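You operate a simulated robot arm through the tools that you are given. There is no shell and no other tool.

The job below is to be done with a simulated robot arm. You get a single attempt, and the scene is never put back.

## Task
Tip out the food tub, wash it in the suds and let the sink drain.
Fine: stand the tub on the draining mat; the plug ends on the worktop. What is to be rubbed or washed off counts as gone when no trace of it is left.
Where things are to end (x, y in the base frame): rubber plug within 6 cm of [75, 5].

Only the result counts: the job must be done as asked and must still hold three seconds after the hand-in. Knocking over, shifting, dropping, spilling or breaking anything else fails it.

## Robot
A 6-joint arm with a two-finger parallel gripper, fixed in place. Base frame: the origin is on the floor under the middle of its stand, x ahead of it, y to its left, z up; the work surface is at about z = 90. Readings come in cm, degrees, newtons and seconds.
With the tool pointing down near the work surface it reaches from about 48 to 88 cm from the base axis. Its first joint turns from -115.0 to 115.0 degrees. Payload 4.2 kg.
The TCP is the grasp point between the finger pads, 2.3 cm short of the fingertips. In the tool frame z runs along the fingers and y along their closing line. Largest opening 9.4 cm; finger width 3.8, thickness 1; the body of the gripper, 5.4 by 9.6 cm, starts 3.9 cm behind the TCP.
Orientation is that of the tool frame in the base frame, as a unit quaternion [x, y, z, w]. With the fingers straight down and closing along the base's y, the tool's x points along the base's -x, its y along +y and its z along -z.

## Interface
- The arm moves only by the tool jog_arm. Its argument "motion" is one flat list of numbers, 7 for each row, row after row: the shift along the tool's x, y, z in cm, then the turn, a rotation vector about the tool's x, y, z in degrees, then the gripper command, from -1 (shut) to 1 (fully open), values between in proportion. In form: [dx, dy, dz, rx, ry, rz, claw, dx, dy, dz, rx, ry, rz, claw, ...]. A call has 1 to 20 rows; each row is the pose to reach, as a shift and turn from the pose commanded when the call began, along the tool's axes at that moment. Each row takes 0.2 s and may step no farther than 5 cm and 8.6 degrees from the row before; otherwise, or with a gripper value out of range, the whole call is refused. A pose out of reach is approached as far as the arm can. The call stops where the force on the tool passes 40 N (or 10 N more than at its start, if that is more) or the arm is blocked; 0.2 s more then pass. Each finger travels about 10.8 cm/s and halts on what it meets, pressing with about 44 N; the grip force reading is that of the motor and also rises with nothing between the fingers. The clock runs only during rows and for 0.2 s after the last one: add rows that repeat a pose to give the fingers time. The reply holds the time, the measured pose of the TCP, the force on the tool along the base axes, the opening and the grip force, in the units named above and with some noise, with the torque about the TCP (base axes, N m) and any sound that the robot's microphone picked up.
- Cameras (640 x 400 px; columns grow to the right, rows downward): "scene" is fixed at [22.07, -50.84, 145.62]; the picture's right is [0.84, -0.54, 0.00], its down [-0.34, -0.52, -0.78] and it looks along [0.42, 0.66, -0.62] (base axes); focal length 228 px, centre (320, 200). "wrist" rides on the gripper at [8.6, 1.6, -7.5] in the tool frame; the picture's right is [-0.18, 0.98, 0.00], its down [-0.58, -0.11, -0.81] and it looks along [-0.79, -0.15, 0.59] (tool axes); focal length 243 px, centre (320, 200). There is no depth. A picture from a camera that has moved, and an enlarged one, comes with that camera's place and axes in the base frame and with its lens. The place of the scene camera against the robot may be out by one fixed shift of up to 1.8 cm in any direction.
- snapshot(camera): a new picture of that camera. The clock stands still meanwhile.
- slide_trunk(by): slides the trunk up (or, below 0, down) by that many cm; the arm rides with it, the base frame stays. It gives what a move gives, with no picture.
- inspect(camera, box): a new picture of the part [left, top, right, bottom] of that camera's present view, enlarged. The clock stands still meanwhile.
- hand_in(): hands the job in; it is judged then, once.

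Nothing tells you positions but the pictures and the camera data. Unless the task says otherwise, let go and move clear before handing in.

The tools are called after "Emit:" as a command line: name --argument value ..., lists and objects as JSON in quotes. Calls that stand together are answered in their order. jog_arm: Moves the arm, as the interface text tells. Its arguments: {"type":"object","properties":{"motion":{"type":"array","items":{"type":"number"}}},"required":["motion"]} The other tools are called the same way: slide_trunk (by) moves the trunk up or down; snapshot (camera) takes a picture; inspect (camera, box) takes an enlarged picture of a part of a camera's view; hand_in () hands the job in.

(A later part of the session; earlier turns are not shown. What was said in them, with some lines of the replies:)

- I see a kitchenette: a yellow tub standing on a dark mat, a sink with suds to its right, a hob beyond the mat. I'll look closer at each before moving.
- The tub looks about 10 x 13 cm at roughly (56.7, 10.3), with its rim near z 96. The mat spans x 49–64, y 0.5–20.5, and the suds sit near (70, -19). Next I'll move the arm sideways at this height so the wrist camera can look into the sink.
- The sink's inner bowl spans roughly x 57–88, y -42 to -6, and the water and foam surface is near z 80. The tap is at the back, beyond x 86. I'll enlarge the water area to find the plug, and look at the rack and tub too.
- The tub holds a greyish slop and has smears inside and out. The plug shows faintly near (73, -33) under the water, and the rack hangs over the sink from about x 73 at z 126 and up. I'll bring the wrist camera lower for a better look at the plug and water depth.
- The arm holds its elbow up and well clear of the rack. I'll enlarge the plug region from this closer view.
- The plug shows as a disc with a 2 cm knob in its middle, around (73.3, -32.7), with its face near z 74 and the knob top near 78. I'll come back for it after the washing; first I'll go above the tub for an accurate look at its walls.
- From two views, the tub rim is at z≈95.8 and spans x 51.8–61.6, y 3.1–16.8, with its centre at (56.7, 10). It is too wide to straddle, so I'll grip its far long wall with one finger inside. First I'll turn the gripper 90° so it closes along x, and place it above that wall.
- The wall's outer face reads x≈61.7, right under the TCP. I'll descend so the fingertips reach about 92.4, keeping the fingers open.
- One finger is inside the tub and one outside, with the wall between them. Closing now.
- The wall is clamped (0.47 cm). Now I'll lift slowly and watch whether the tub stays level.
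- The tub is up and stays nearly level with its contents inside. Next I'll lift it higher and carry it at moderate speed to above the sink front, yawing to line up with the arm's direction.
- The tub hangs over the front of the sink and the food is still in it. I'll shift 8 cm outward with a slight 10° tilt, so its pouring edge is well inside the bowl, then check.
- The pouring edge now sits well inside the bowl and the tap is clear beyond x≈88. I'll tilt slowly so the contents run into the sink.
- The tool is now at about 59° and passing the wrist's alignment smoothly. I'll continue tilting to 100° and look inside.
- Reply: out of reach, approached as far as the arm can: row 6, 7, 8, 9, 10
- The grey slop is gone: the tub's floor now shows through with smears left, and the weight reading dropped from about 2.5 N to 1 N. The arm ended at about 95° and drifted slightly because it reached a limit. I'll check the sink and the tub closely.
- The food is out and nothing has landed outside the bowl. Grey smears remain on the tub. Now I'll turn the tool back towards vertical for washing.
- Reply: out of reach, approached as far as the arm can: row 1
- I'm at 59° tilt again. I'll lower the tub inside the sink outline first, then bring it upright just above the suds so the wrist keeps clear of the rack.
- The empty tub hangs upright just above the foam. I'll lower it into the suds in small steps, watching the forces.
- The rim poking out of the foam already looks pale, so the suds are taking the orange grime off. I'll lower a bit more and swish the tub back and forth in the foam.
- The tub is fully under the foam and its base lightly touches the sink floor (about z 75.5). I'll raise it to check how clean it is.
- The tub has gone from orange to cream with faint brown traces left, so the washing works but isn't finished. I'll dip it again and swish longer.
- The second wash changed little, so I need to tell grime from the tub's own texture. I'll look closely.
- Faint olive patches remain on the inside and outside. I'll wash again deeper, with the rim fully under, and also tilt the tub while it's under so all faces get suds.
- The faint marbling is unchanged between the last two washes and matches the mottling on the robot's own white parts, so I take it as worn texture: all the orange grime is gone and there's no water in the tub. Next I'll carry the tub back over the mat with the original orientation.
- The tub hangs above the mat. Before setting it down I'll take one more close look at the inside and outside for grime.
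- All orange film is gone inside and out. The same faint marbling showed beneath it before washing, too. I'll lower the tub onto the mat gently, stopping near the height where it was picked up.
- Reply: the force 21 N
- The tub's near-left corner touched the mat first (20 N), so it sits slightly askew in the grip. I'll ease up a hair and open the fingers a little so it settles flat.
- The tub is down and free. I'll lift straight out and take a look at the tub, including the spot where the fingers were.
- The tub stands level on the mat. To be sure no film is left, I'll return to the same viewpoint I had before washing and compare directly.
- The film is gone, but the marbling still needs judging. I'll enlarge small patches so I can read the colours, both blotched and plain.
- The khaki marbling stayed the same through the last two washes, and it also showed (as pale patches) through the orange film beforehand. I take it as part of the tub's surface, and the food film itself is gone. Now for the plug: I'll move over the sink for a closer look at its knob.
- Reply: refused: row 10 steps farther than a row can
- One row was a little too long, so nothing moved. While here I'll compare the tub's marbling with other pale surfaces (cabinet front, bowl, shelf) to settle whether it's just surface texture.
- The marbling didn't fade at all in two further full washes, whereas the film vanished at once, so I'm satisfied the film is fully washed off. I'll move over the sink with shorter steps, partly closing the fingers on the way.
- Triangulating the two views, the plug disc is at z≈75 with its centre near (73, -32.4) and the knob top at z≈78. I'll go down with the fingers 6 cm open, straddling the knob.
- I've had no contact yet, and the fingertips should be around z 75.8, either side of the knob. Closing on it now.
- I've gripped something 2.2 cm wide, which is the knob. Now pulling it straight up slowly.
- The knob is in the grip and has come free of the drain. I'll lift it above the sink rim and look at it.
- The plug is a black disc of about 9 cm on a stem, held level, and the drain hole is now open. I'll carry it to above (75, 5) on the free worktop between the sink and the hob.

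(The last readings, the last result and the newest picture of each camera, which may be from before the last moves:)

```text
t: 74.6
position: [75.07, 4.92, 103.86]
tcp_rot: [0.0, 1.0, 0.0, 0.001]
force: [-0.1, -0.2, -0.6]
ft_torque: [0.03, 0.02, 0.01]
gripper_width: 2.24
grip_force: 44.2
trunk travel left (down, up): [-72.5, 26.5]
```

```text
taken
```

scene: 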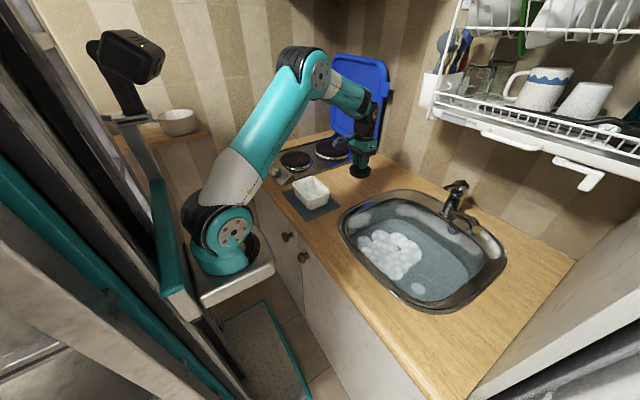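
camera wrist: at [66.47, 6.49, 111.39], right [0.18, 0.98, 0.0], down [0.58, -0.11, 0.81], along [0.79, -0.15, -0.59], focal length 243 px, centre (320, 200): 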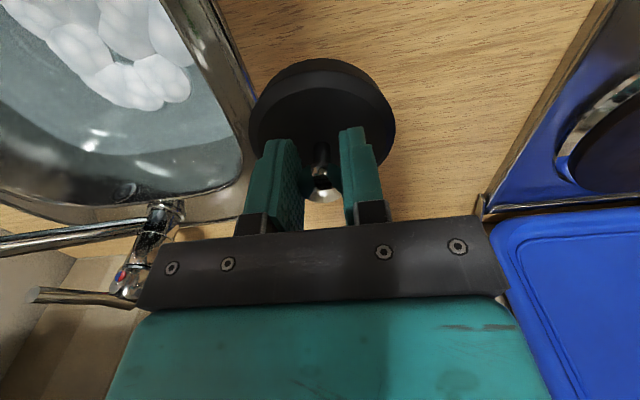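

The plug hangs above the target and the sink is already starting to drain. I'll lower it, slowing down as the disc nears the worktop.

Emit:
jog_arm --motion '[0, 0.4, 2.5, 0, 0, 0, -1, 0, 0.8, 5, 0, 0, 0, -1, 0, 0.8, 7, 0, 0, 0, -1, 0, 0.8, 8, 0, 0, 0, -1, 0, 0.8, 8.5, 0, 0, 0, -1, 0, 0.8, 8.5, 0, 0, 0, -1]'

Emit:
inspect --camera "scene" --box '[310, 120, 410, 210]'

```text
t: 76.0
position: [75.13, 5.62, 95.71]
tcp_rot: [0.0, 1.0, 0.0, 0.0]
force: [0.2, -0.5, -1.7]
ft_torque: [0.0, 0.01, -0.02]
gripper_width: 2.23
grip_force: 43.8
trunk travel left (down, up): [-72.5, 26.5]
```

```text
4.44 times, centred on (360, 165) of scene
camera zoom: at [22.07, -50.84, 145.62], right [0.84, -0.54, 0.0], down [-0.34, -0.52, -0.78], along [0.42, 0.66, -0.62], focal length 1012 px, centre (142, 356)
```

zoom: 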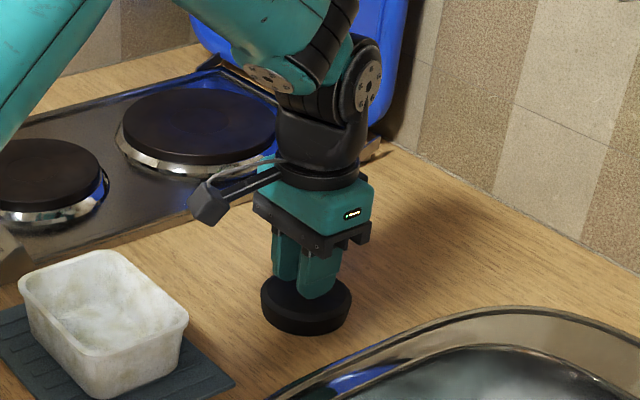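

The disc is just above or on the worktop. Lowering in small steps until I feel it touch.

Emit:
jog_arm --motion '[0, 0, 0.4, 0, 0, 0, -1, 0, 0, 0.4, 0, 0, 0, -1]'

Emit:
jog_arm --motion '[0, 0, 0.4, 0, 0, 0, -1, 0, 0, 0.4, 0, 0, 0, -1]'

```text
t: 76.6
position: [75.17, 5.66, 95.49]
tcp_rot: [0.0, 1.0, 0.001, 0.002]
force: [-5.6, -2.2, 28.1]
ft_torque: [-0.05, 0.23, -0.04]
gripper_width: 2.24
grip_force: 43.7
trunk travel left (down, up): [-72.5, 26.5]
```

```text
t: 76.9
position: [75.06, 5.77, 95.38]
tcp_rot: [0.0, 1.0, 0.001, 0.002]
force: [-12.4, -4.1, 19.1]
ft_torque: [-0.08, 0.43, -0.05]
gripper_width: 2.24
grip_force: 43.7
trunk travel left (down, up): [-72.5, 26.5]
stopped in row 1: the force on the tool passed its limit at 45 N (the readings are from after the stop); the commanded pose is now the measured one
```

The plug is firmly on the worktop. I'll ease off slightly and open the fingers.

Emit:
jog_arm --motion '[0, 0, -0.15, 0, 0, 0, -1, 0, 0, -0.15, 0, 0, 0, -0.4, 0, 0, -0.15, 0, 0, 0, -0.1, 0, 0, -0.15, 0, 0, 0, 0.1, 0, 0, -0.15, 0, 0, 0, 0.1]'

Emit:
inspect --camera "scene" --box '[310, 120, 410, 210]'

```text
t: 78.1
position: [75.18, 5.76, 95.28]
tcp_rot: [0.0, 1.0, 0.001, 0.002]
force: [1.4, 0.0, -0.9]
ft_torque: [0.02, 0.0, 0.01]
gripper_width: 5.15
grip_force: 0.0
trunk travel left (down, up): [-72.5, 26.5]
```

```text
4.44 times, centred on (360, 165) of scene
camera zoom: at [22.07, -50.84, 145.62], right [0.84, -0.54, 0.0], down [-0.34, -0.52, -0.78], along [0.42, 0.66, -0.62], focal length 1012 px, centre (142, 356)
```

zoom: 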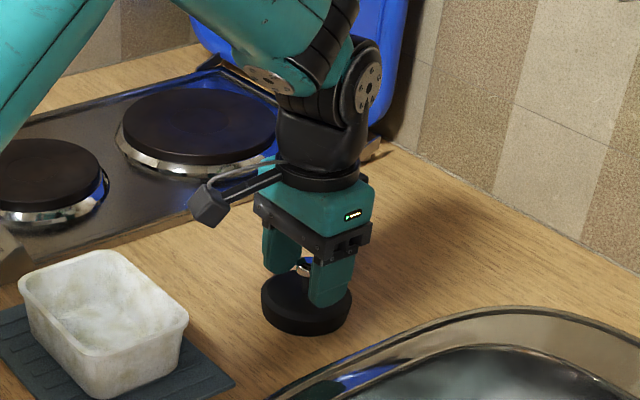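

The knob is free between the open fingers. I'll rise straight up, then move back and clear, and look at the tub, plug and sink.

Emit:
jog_arm --motion '[0, 0, -1.5, 0, 0, 0, 0.2, 0, 0, -4, 0, 0, 0, 0.3, 0, 0, -8, 0, 0, 0, 0.3, 0, 0, -12, 0, 0, 0, 0.3, 2, -1, -15, 0, 0, 0, 0.3, 5, -3, -18, 0, 0, 0, 0.3, 8.5, -5, -20, 0, 0, 0, 0.3, 12, -7.5, -22, 0, 0, 0, 0.3, 15.5, -10, -23, 0, 0, 0, 0.3, 19, -12.5, -24, 0, 0, 0, 0.3, 22, -15, -25, 0, 0, 0, 0.3, 22, -15, -25, 0, 0, 0, 0.3]'

Emit:
snapshot --camera "scene"

Emit:
snapshot --camera "wrist"

Emit:
inspect --camera "scene" --box '[320, 165, 520, 325]'

```text
t: 80.7
position: [53.09, -9.34, 120.16]
tcp_rot: [0.0, 1.0, 0.001, 0.002]
force: [-0.3, -0.2, -0.4]
ft_torque: [-0.03, 0.02, -0.02]
gripper_width: 6.12
grip_force: 0.0
trunk travel left (down, up): [-72.5, 26.5]
```

```text
taken
```

scene: 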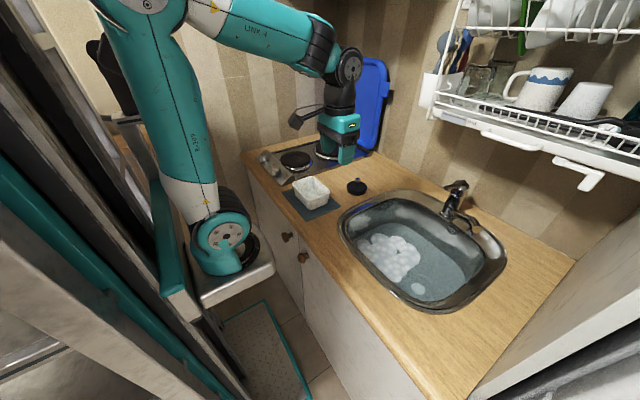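

```text
taken
camera wrist: at [44.41, -7.83, 127.52], right [0.18, 0.98, 0.0], down [0.58, -0.11, 0.81], along [0.8, -0.15, -0.59], focal length 243 px, centre (320, 200)
```

wrist: 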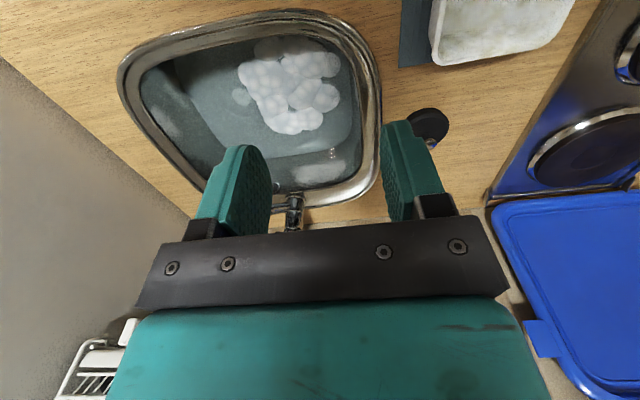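

```text
2.50 times, centred on (420, 245) of scene
camera zoom: at [22.07, -50.84, 145.62], right [0.84, -0.54, 0.0], down [-0.34, -0.52, -0.78], along [0.42, 0.66, -0.62], focal length 570 px, centre (70, 88)
```

zoom: 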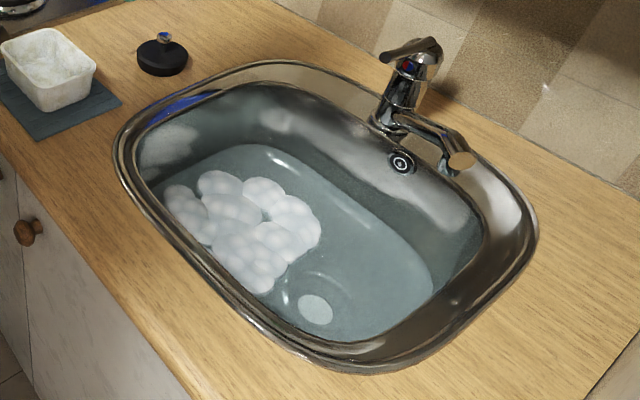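

The plug is at about (74.5, 6), the tub stands on the mat and the arm is clear. The sink is visibly draining through the open hole, so I'll hold still to let it empty.

Emit:
jog_arm --motion '[0, 0, 0, 0, 0, 0, 0.3, 0, 0, 0, 0, 0, 0, 0.3, 0, 0, 0, 0, 0, 0, 0.3, 0, 0, 0, 0, 0, 0, 0.3, 0, 0, 0, 0, 0, 0, 0.3, 0, 0, 0, 0, 0, 0, 0.3, 0, 0, 0, 0, 0, 0, 0.3, 0, 0, 0, 0, 0, 0, 0.3, 0, 0, 0, 0, 0, 0, 0.3, 0, 0, 0, 0, 0, 0, 0.3, 0, 0, 0, 0, 0, 0, 0.3, 0, 0, 0, 0, 0, 0, 0.3, 0, 0, 0, 0, 0, 0, 0.3, 0, 0, 0, 0, 0, 0, 0.3, 0, 0, 0, 0, 0, 0, 0.3, 0, 0, 0, 0, 0, 0, 0.3, 0, 0, 0, 0, 0, 0, 0.3, 0, 0, 0, 0, 0, 0, 0.3, 0, 0, 0, 0, 0, 0, 0.3, 0, 0, 0, 0, 0, 0, 0.3]'

Emit:
inspect --camera "scene" --box '[320, 165, 520, 325]'

Emit:
inspect --camera "scene" --box '[280, 150, 380, 220]'

```text
t: 84.9
position: [53.11, -9.29, 120.25]
tcp_rot: [0.0, 1.0, 0.001, 0.002]
force: [0.2, 1.1, 0.2]
ft_torque: [0.03, -0.02, 0.05]
gripper_width: 6.12
grip_force: 0.2
trunk travel left (down, up): [-72.5, 26.5]
```

```text
2.50 times, centred on (420, 245) of scene
camera zoom: at [22.07, -50.84, 145.62], right [0.84, -0.54, 0.0], down [-0.34, -0.52, -0.78], along [0.42, 0.66, -0.62], focal length 570 px, centre (70, 88)
```

zoom: 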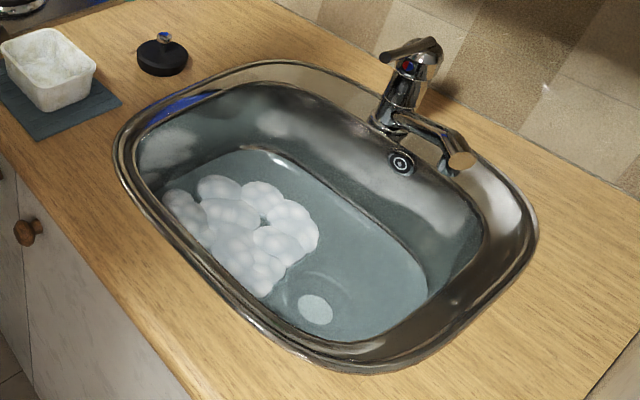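

```text
5.71 times, centred on (330, 185) of scene
camera zoom: at [22.07, -50.84, 145.62], right [0.84, -0.54, 0.0], down [-0.34, -0.52, -0.78], along [0.42, 0.66, -0.62], focal length 1302 px, centre (263, 286)
```

zoom: 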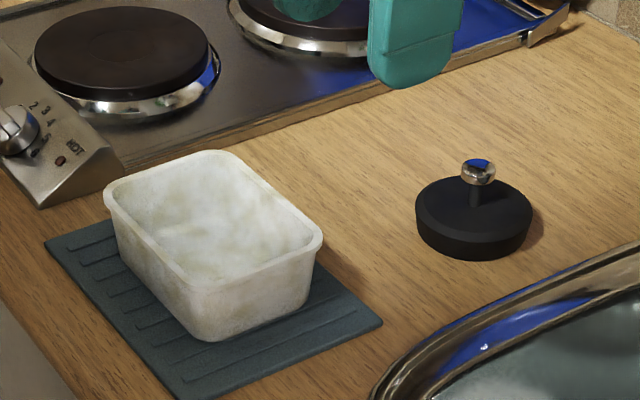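

The water level keeps dropping. I'll keep waiting.

Emit:
jog_arm --motion '[0, 0, 0, 0, 0, 0, 0.3, 0, 0, 0, 0, 0, 0, 0.3, 0, 0, 0, 0, 0, 0, 0.3, 0, 0, 0, 0, 0, 0, 0.3, 0, 0, 0, 0, 0, 0, 0.3, 0, 0, 0, 0, 0, 0, 0.3, 0, 0, 0, 0, 0, 0, 0.3, 0, 0, 0, 0, 0, 0, 0.3, 0, 0, 0, 0, 0, 0, 0.3, 0, 0, 0, 0, 0, 0, 0.3, 0, 0, 0, 0, 0, 0, 0.3, 0, 0, 0, 0, 0, 0, 0.3, 0, 0, 0, 0, 0, 0, 0.3, 0, 0, 0, 0, 0, 0, 0.3, 0, 0, 0, 0, 0, 0, 0.3, 0, 0, 0, 0, 0, 0, 0.3, 0, 0, 0, 0, 0, 0, 0.3, 0, 0, 0, 0, 0, 0, 0.3, 0, 0, 0, 0, 0, 0, 0.3, 0, 0, 0, 0, 0, 0, 0.3]'

Emit:
jog_arm --motion '[0, 0, 0, 0, 0, 0, 0.3, 0, 0, 0, 0, 0, 0, 0.3, 0, 0, 0, 0, 0, 0, 0.3, 0, 0, 0, 0, 0, 0, 0.3, 0, 0, 0, 0, 0, 0, 0.3, 0, 0, 0, 0, 0, 0, 0.3, 0, 0, 0, 0, 0, 0, 0.3, 0, 0, 0, 0, 0, 0, 0.3, 0, 0, 0, 0, 0, 0, 0.3, 0, 0, 0, 0, 0, 0, 0.3, 0, 0, 0, 0, 0, 0, 0.3, 0, 0, 0, 0, 0, 0, 0.3, 0, 0, 0, 0, 0, 0, 0.3, 0, 0, 0, 0, 0, 0, 0.3, 0, 0, 0, 0, 0, 0, 0.3, 0, 0, 0, 0, 0, 0, 0.3, 0, 0, 0, 0, 0, 0, 0.3, 0, 0, 0, 0, 0, 0, 0.3, 0, 0, 0, 0, 0, 0, 0.3, 0, 0, 0, 0, 0, 0, 0.3]'

Emit:
jog_arm --motion '[0, 0, 0, 0, 0, 0, 0.3, 0, 0, 0, 0, 0, 0, 0.3, 0, 0, 0, 0, 0, 0, 0.3, 0, 0, 0, 0, 0, 0, 0.3, 0, 0, 0, 0, 0, 0, 0.3, 0, 0, 0, 0, 0, 0, 0.3, 0, 0, 0, 0, 0, 0, 0.3, 0, 0, 0, 0, 0, 0, 0.3, 0, 0, 0, 0, 0, 0, 0.3, 0, 0, 0, 0, 0, 0, 0.3, 0, 0, 0, 0, 0, 0, 0.3, 0, 0, 0, 0, 0, 0, 0.3, 0, 0, 0, 0, 0, 0, 0.3, 0, 0, 0, 0, 0, 0, 0.3, 0, 0, 0, 0, 0, 0, 0.3, 0, 0, 0, 0, 0, 0, 0.3, 0, 0, 0, 0, 0, 0, 0.3, 0, 0, 0, 0, 0, 0, 0.3, 0, 0, 0, 0, 0, 0, 0.3, 0, 0, 0, 0, 0, 0, 0.3]'

Emit:
inspect --camera "scene" --box '[320, 165, 520, 325]'

```text
t: 89.1
position: [53.05, -9.29, 120.14]
tcp_rot: [0.0, 1.0, 0.001, 0.002]
force: [0.4, -0.2, 0.2]
ft_torque: [0.01, 0.0, 0.01]
gripper_width: 6.12
grip_force: 0.1
trunk travel left (down, up): [-72.5, 26.5]
```

```text
t: 93.3
position: [53.1, -9.42, 120.15]
tcp_rot: [0.001, 1.0, 0.001, 0.003]
force: [0.0, 0.0, -0.2]
ft_torque: [0.02, -0.01, 0.0]
gripper_width: 6.08
grip_force: 0.1
trunk travel left (down, up): [-72.5, 26.5]
```

```text
t: 97.5
position: [53.19, -9.27, 120.17]
tcp_rot: [0.001, 1.0, 0.0, 0.003]
force: [0.6, -0.5, -0.1]
ft_torque: [-0.01, -0.04, -0.01]
gripper_width: 6.12
grip_force: 0.1
trunk travel left (down, up): [-72.5, 26.5]
```

```text
2.50 times, centred on (420, 245) of scene
camera zoom: at [22.07, -50.84, 145.62], right [0.84, -0.54, 0.0], down [-0.34, -0.52, -0.78], along [0.42, 0.66, -0.62], focal length 570 px, centre (70, 88)
```

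zoom: 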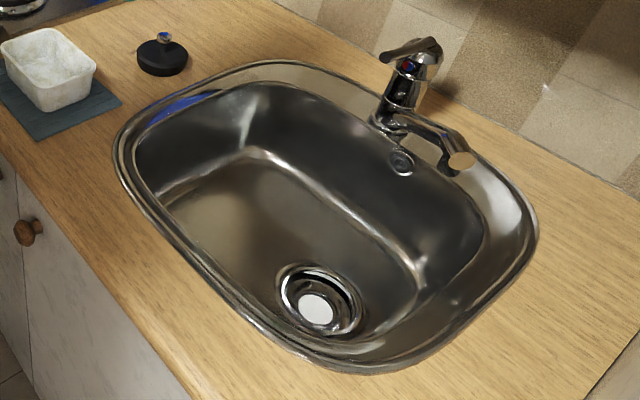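

The sink is now completely empty. I'll do one last check of everything before handing in.

Emit:
snapshot --camera "scene"

Emit:
inspect --camera "scene" --box '[280, 150, 380, 220]'

Emit:
inspect --camera "wrist" --box '[380, 0, 600, 150]'

```text
taken
```

scene: 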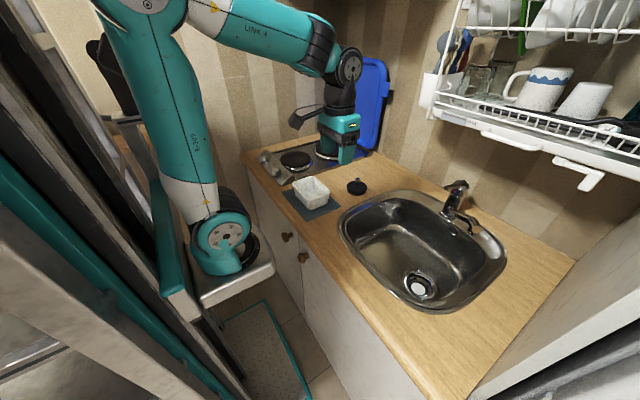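

```text
5.71 times, centred on (330, 185) of scene
camera zoom: at [22.07, -50.84, 145.62], right [0.84, -0.54, 0.0], down [-0.34, -0.52, -0.78], along [0.42, 0.66, -0.62], focal length 1302 px, centre (263, 286)
```

zoom: 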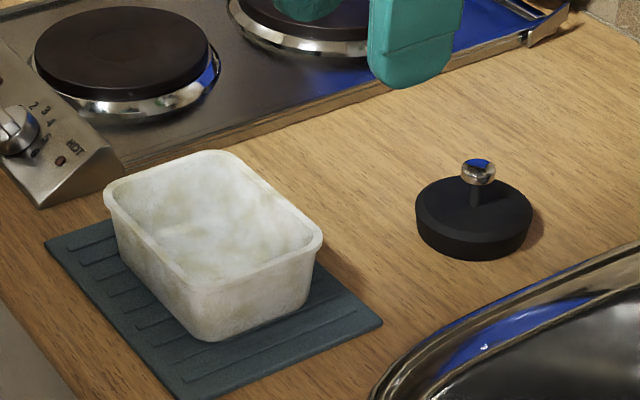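

```text
2.67 times, centred on (490, 75) of wrist
camera zoom: at [44.44, -7.81, 127.52], right [0.18, 0.98, 0.0], down [0.58, -0.11, 0.81], along [0.8, -0.15, -0.59], focal length 647 px, centre (-133, 533)
```

zoom: 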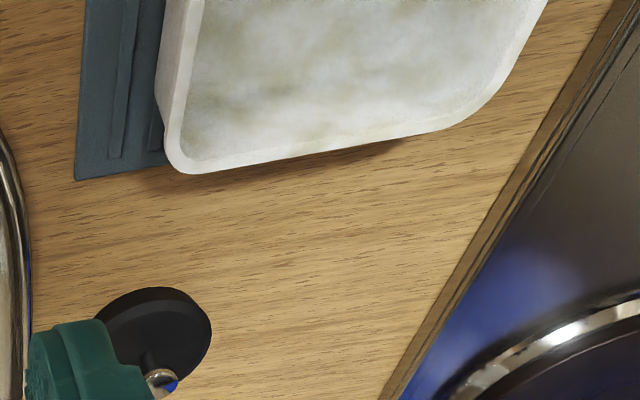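

The tub stands upright and empty on the mat, the plug is on the worktop near (74.5, 6), the sink is drained, and the arm is clear. I'm handing in.

Emit:
hand_in

```text
The job is handed in.
```

The job is handed in. The one thing I'm not certain of is whether the tub counts as fully clean. I haven't seen a result from the judging.

- **Tub:** I tipped the food out into the sink and washed the tub in the suds until the orange film was gone. It now stands upright and empty on the draining mat.
- **Possible remaining marks:** faint khaki marbling is still visible on the tub. It didn't fade during two further washes, so I took it as part of the plastic. If it counts as grime, that part would fail.
- **Plug:** it is on the worktop at about (74.5, 6), well within 6 cm of the target.
- **Sink:** the last pictures show it completely empty, with the suds gone too.

I saw nothing spilled or knocked over, and the arm was clear of everything before I handed in.
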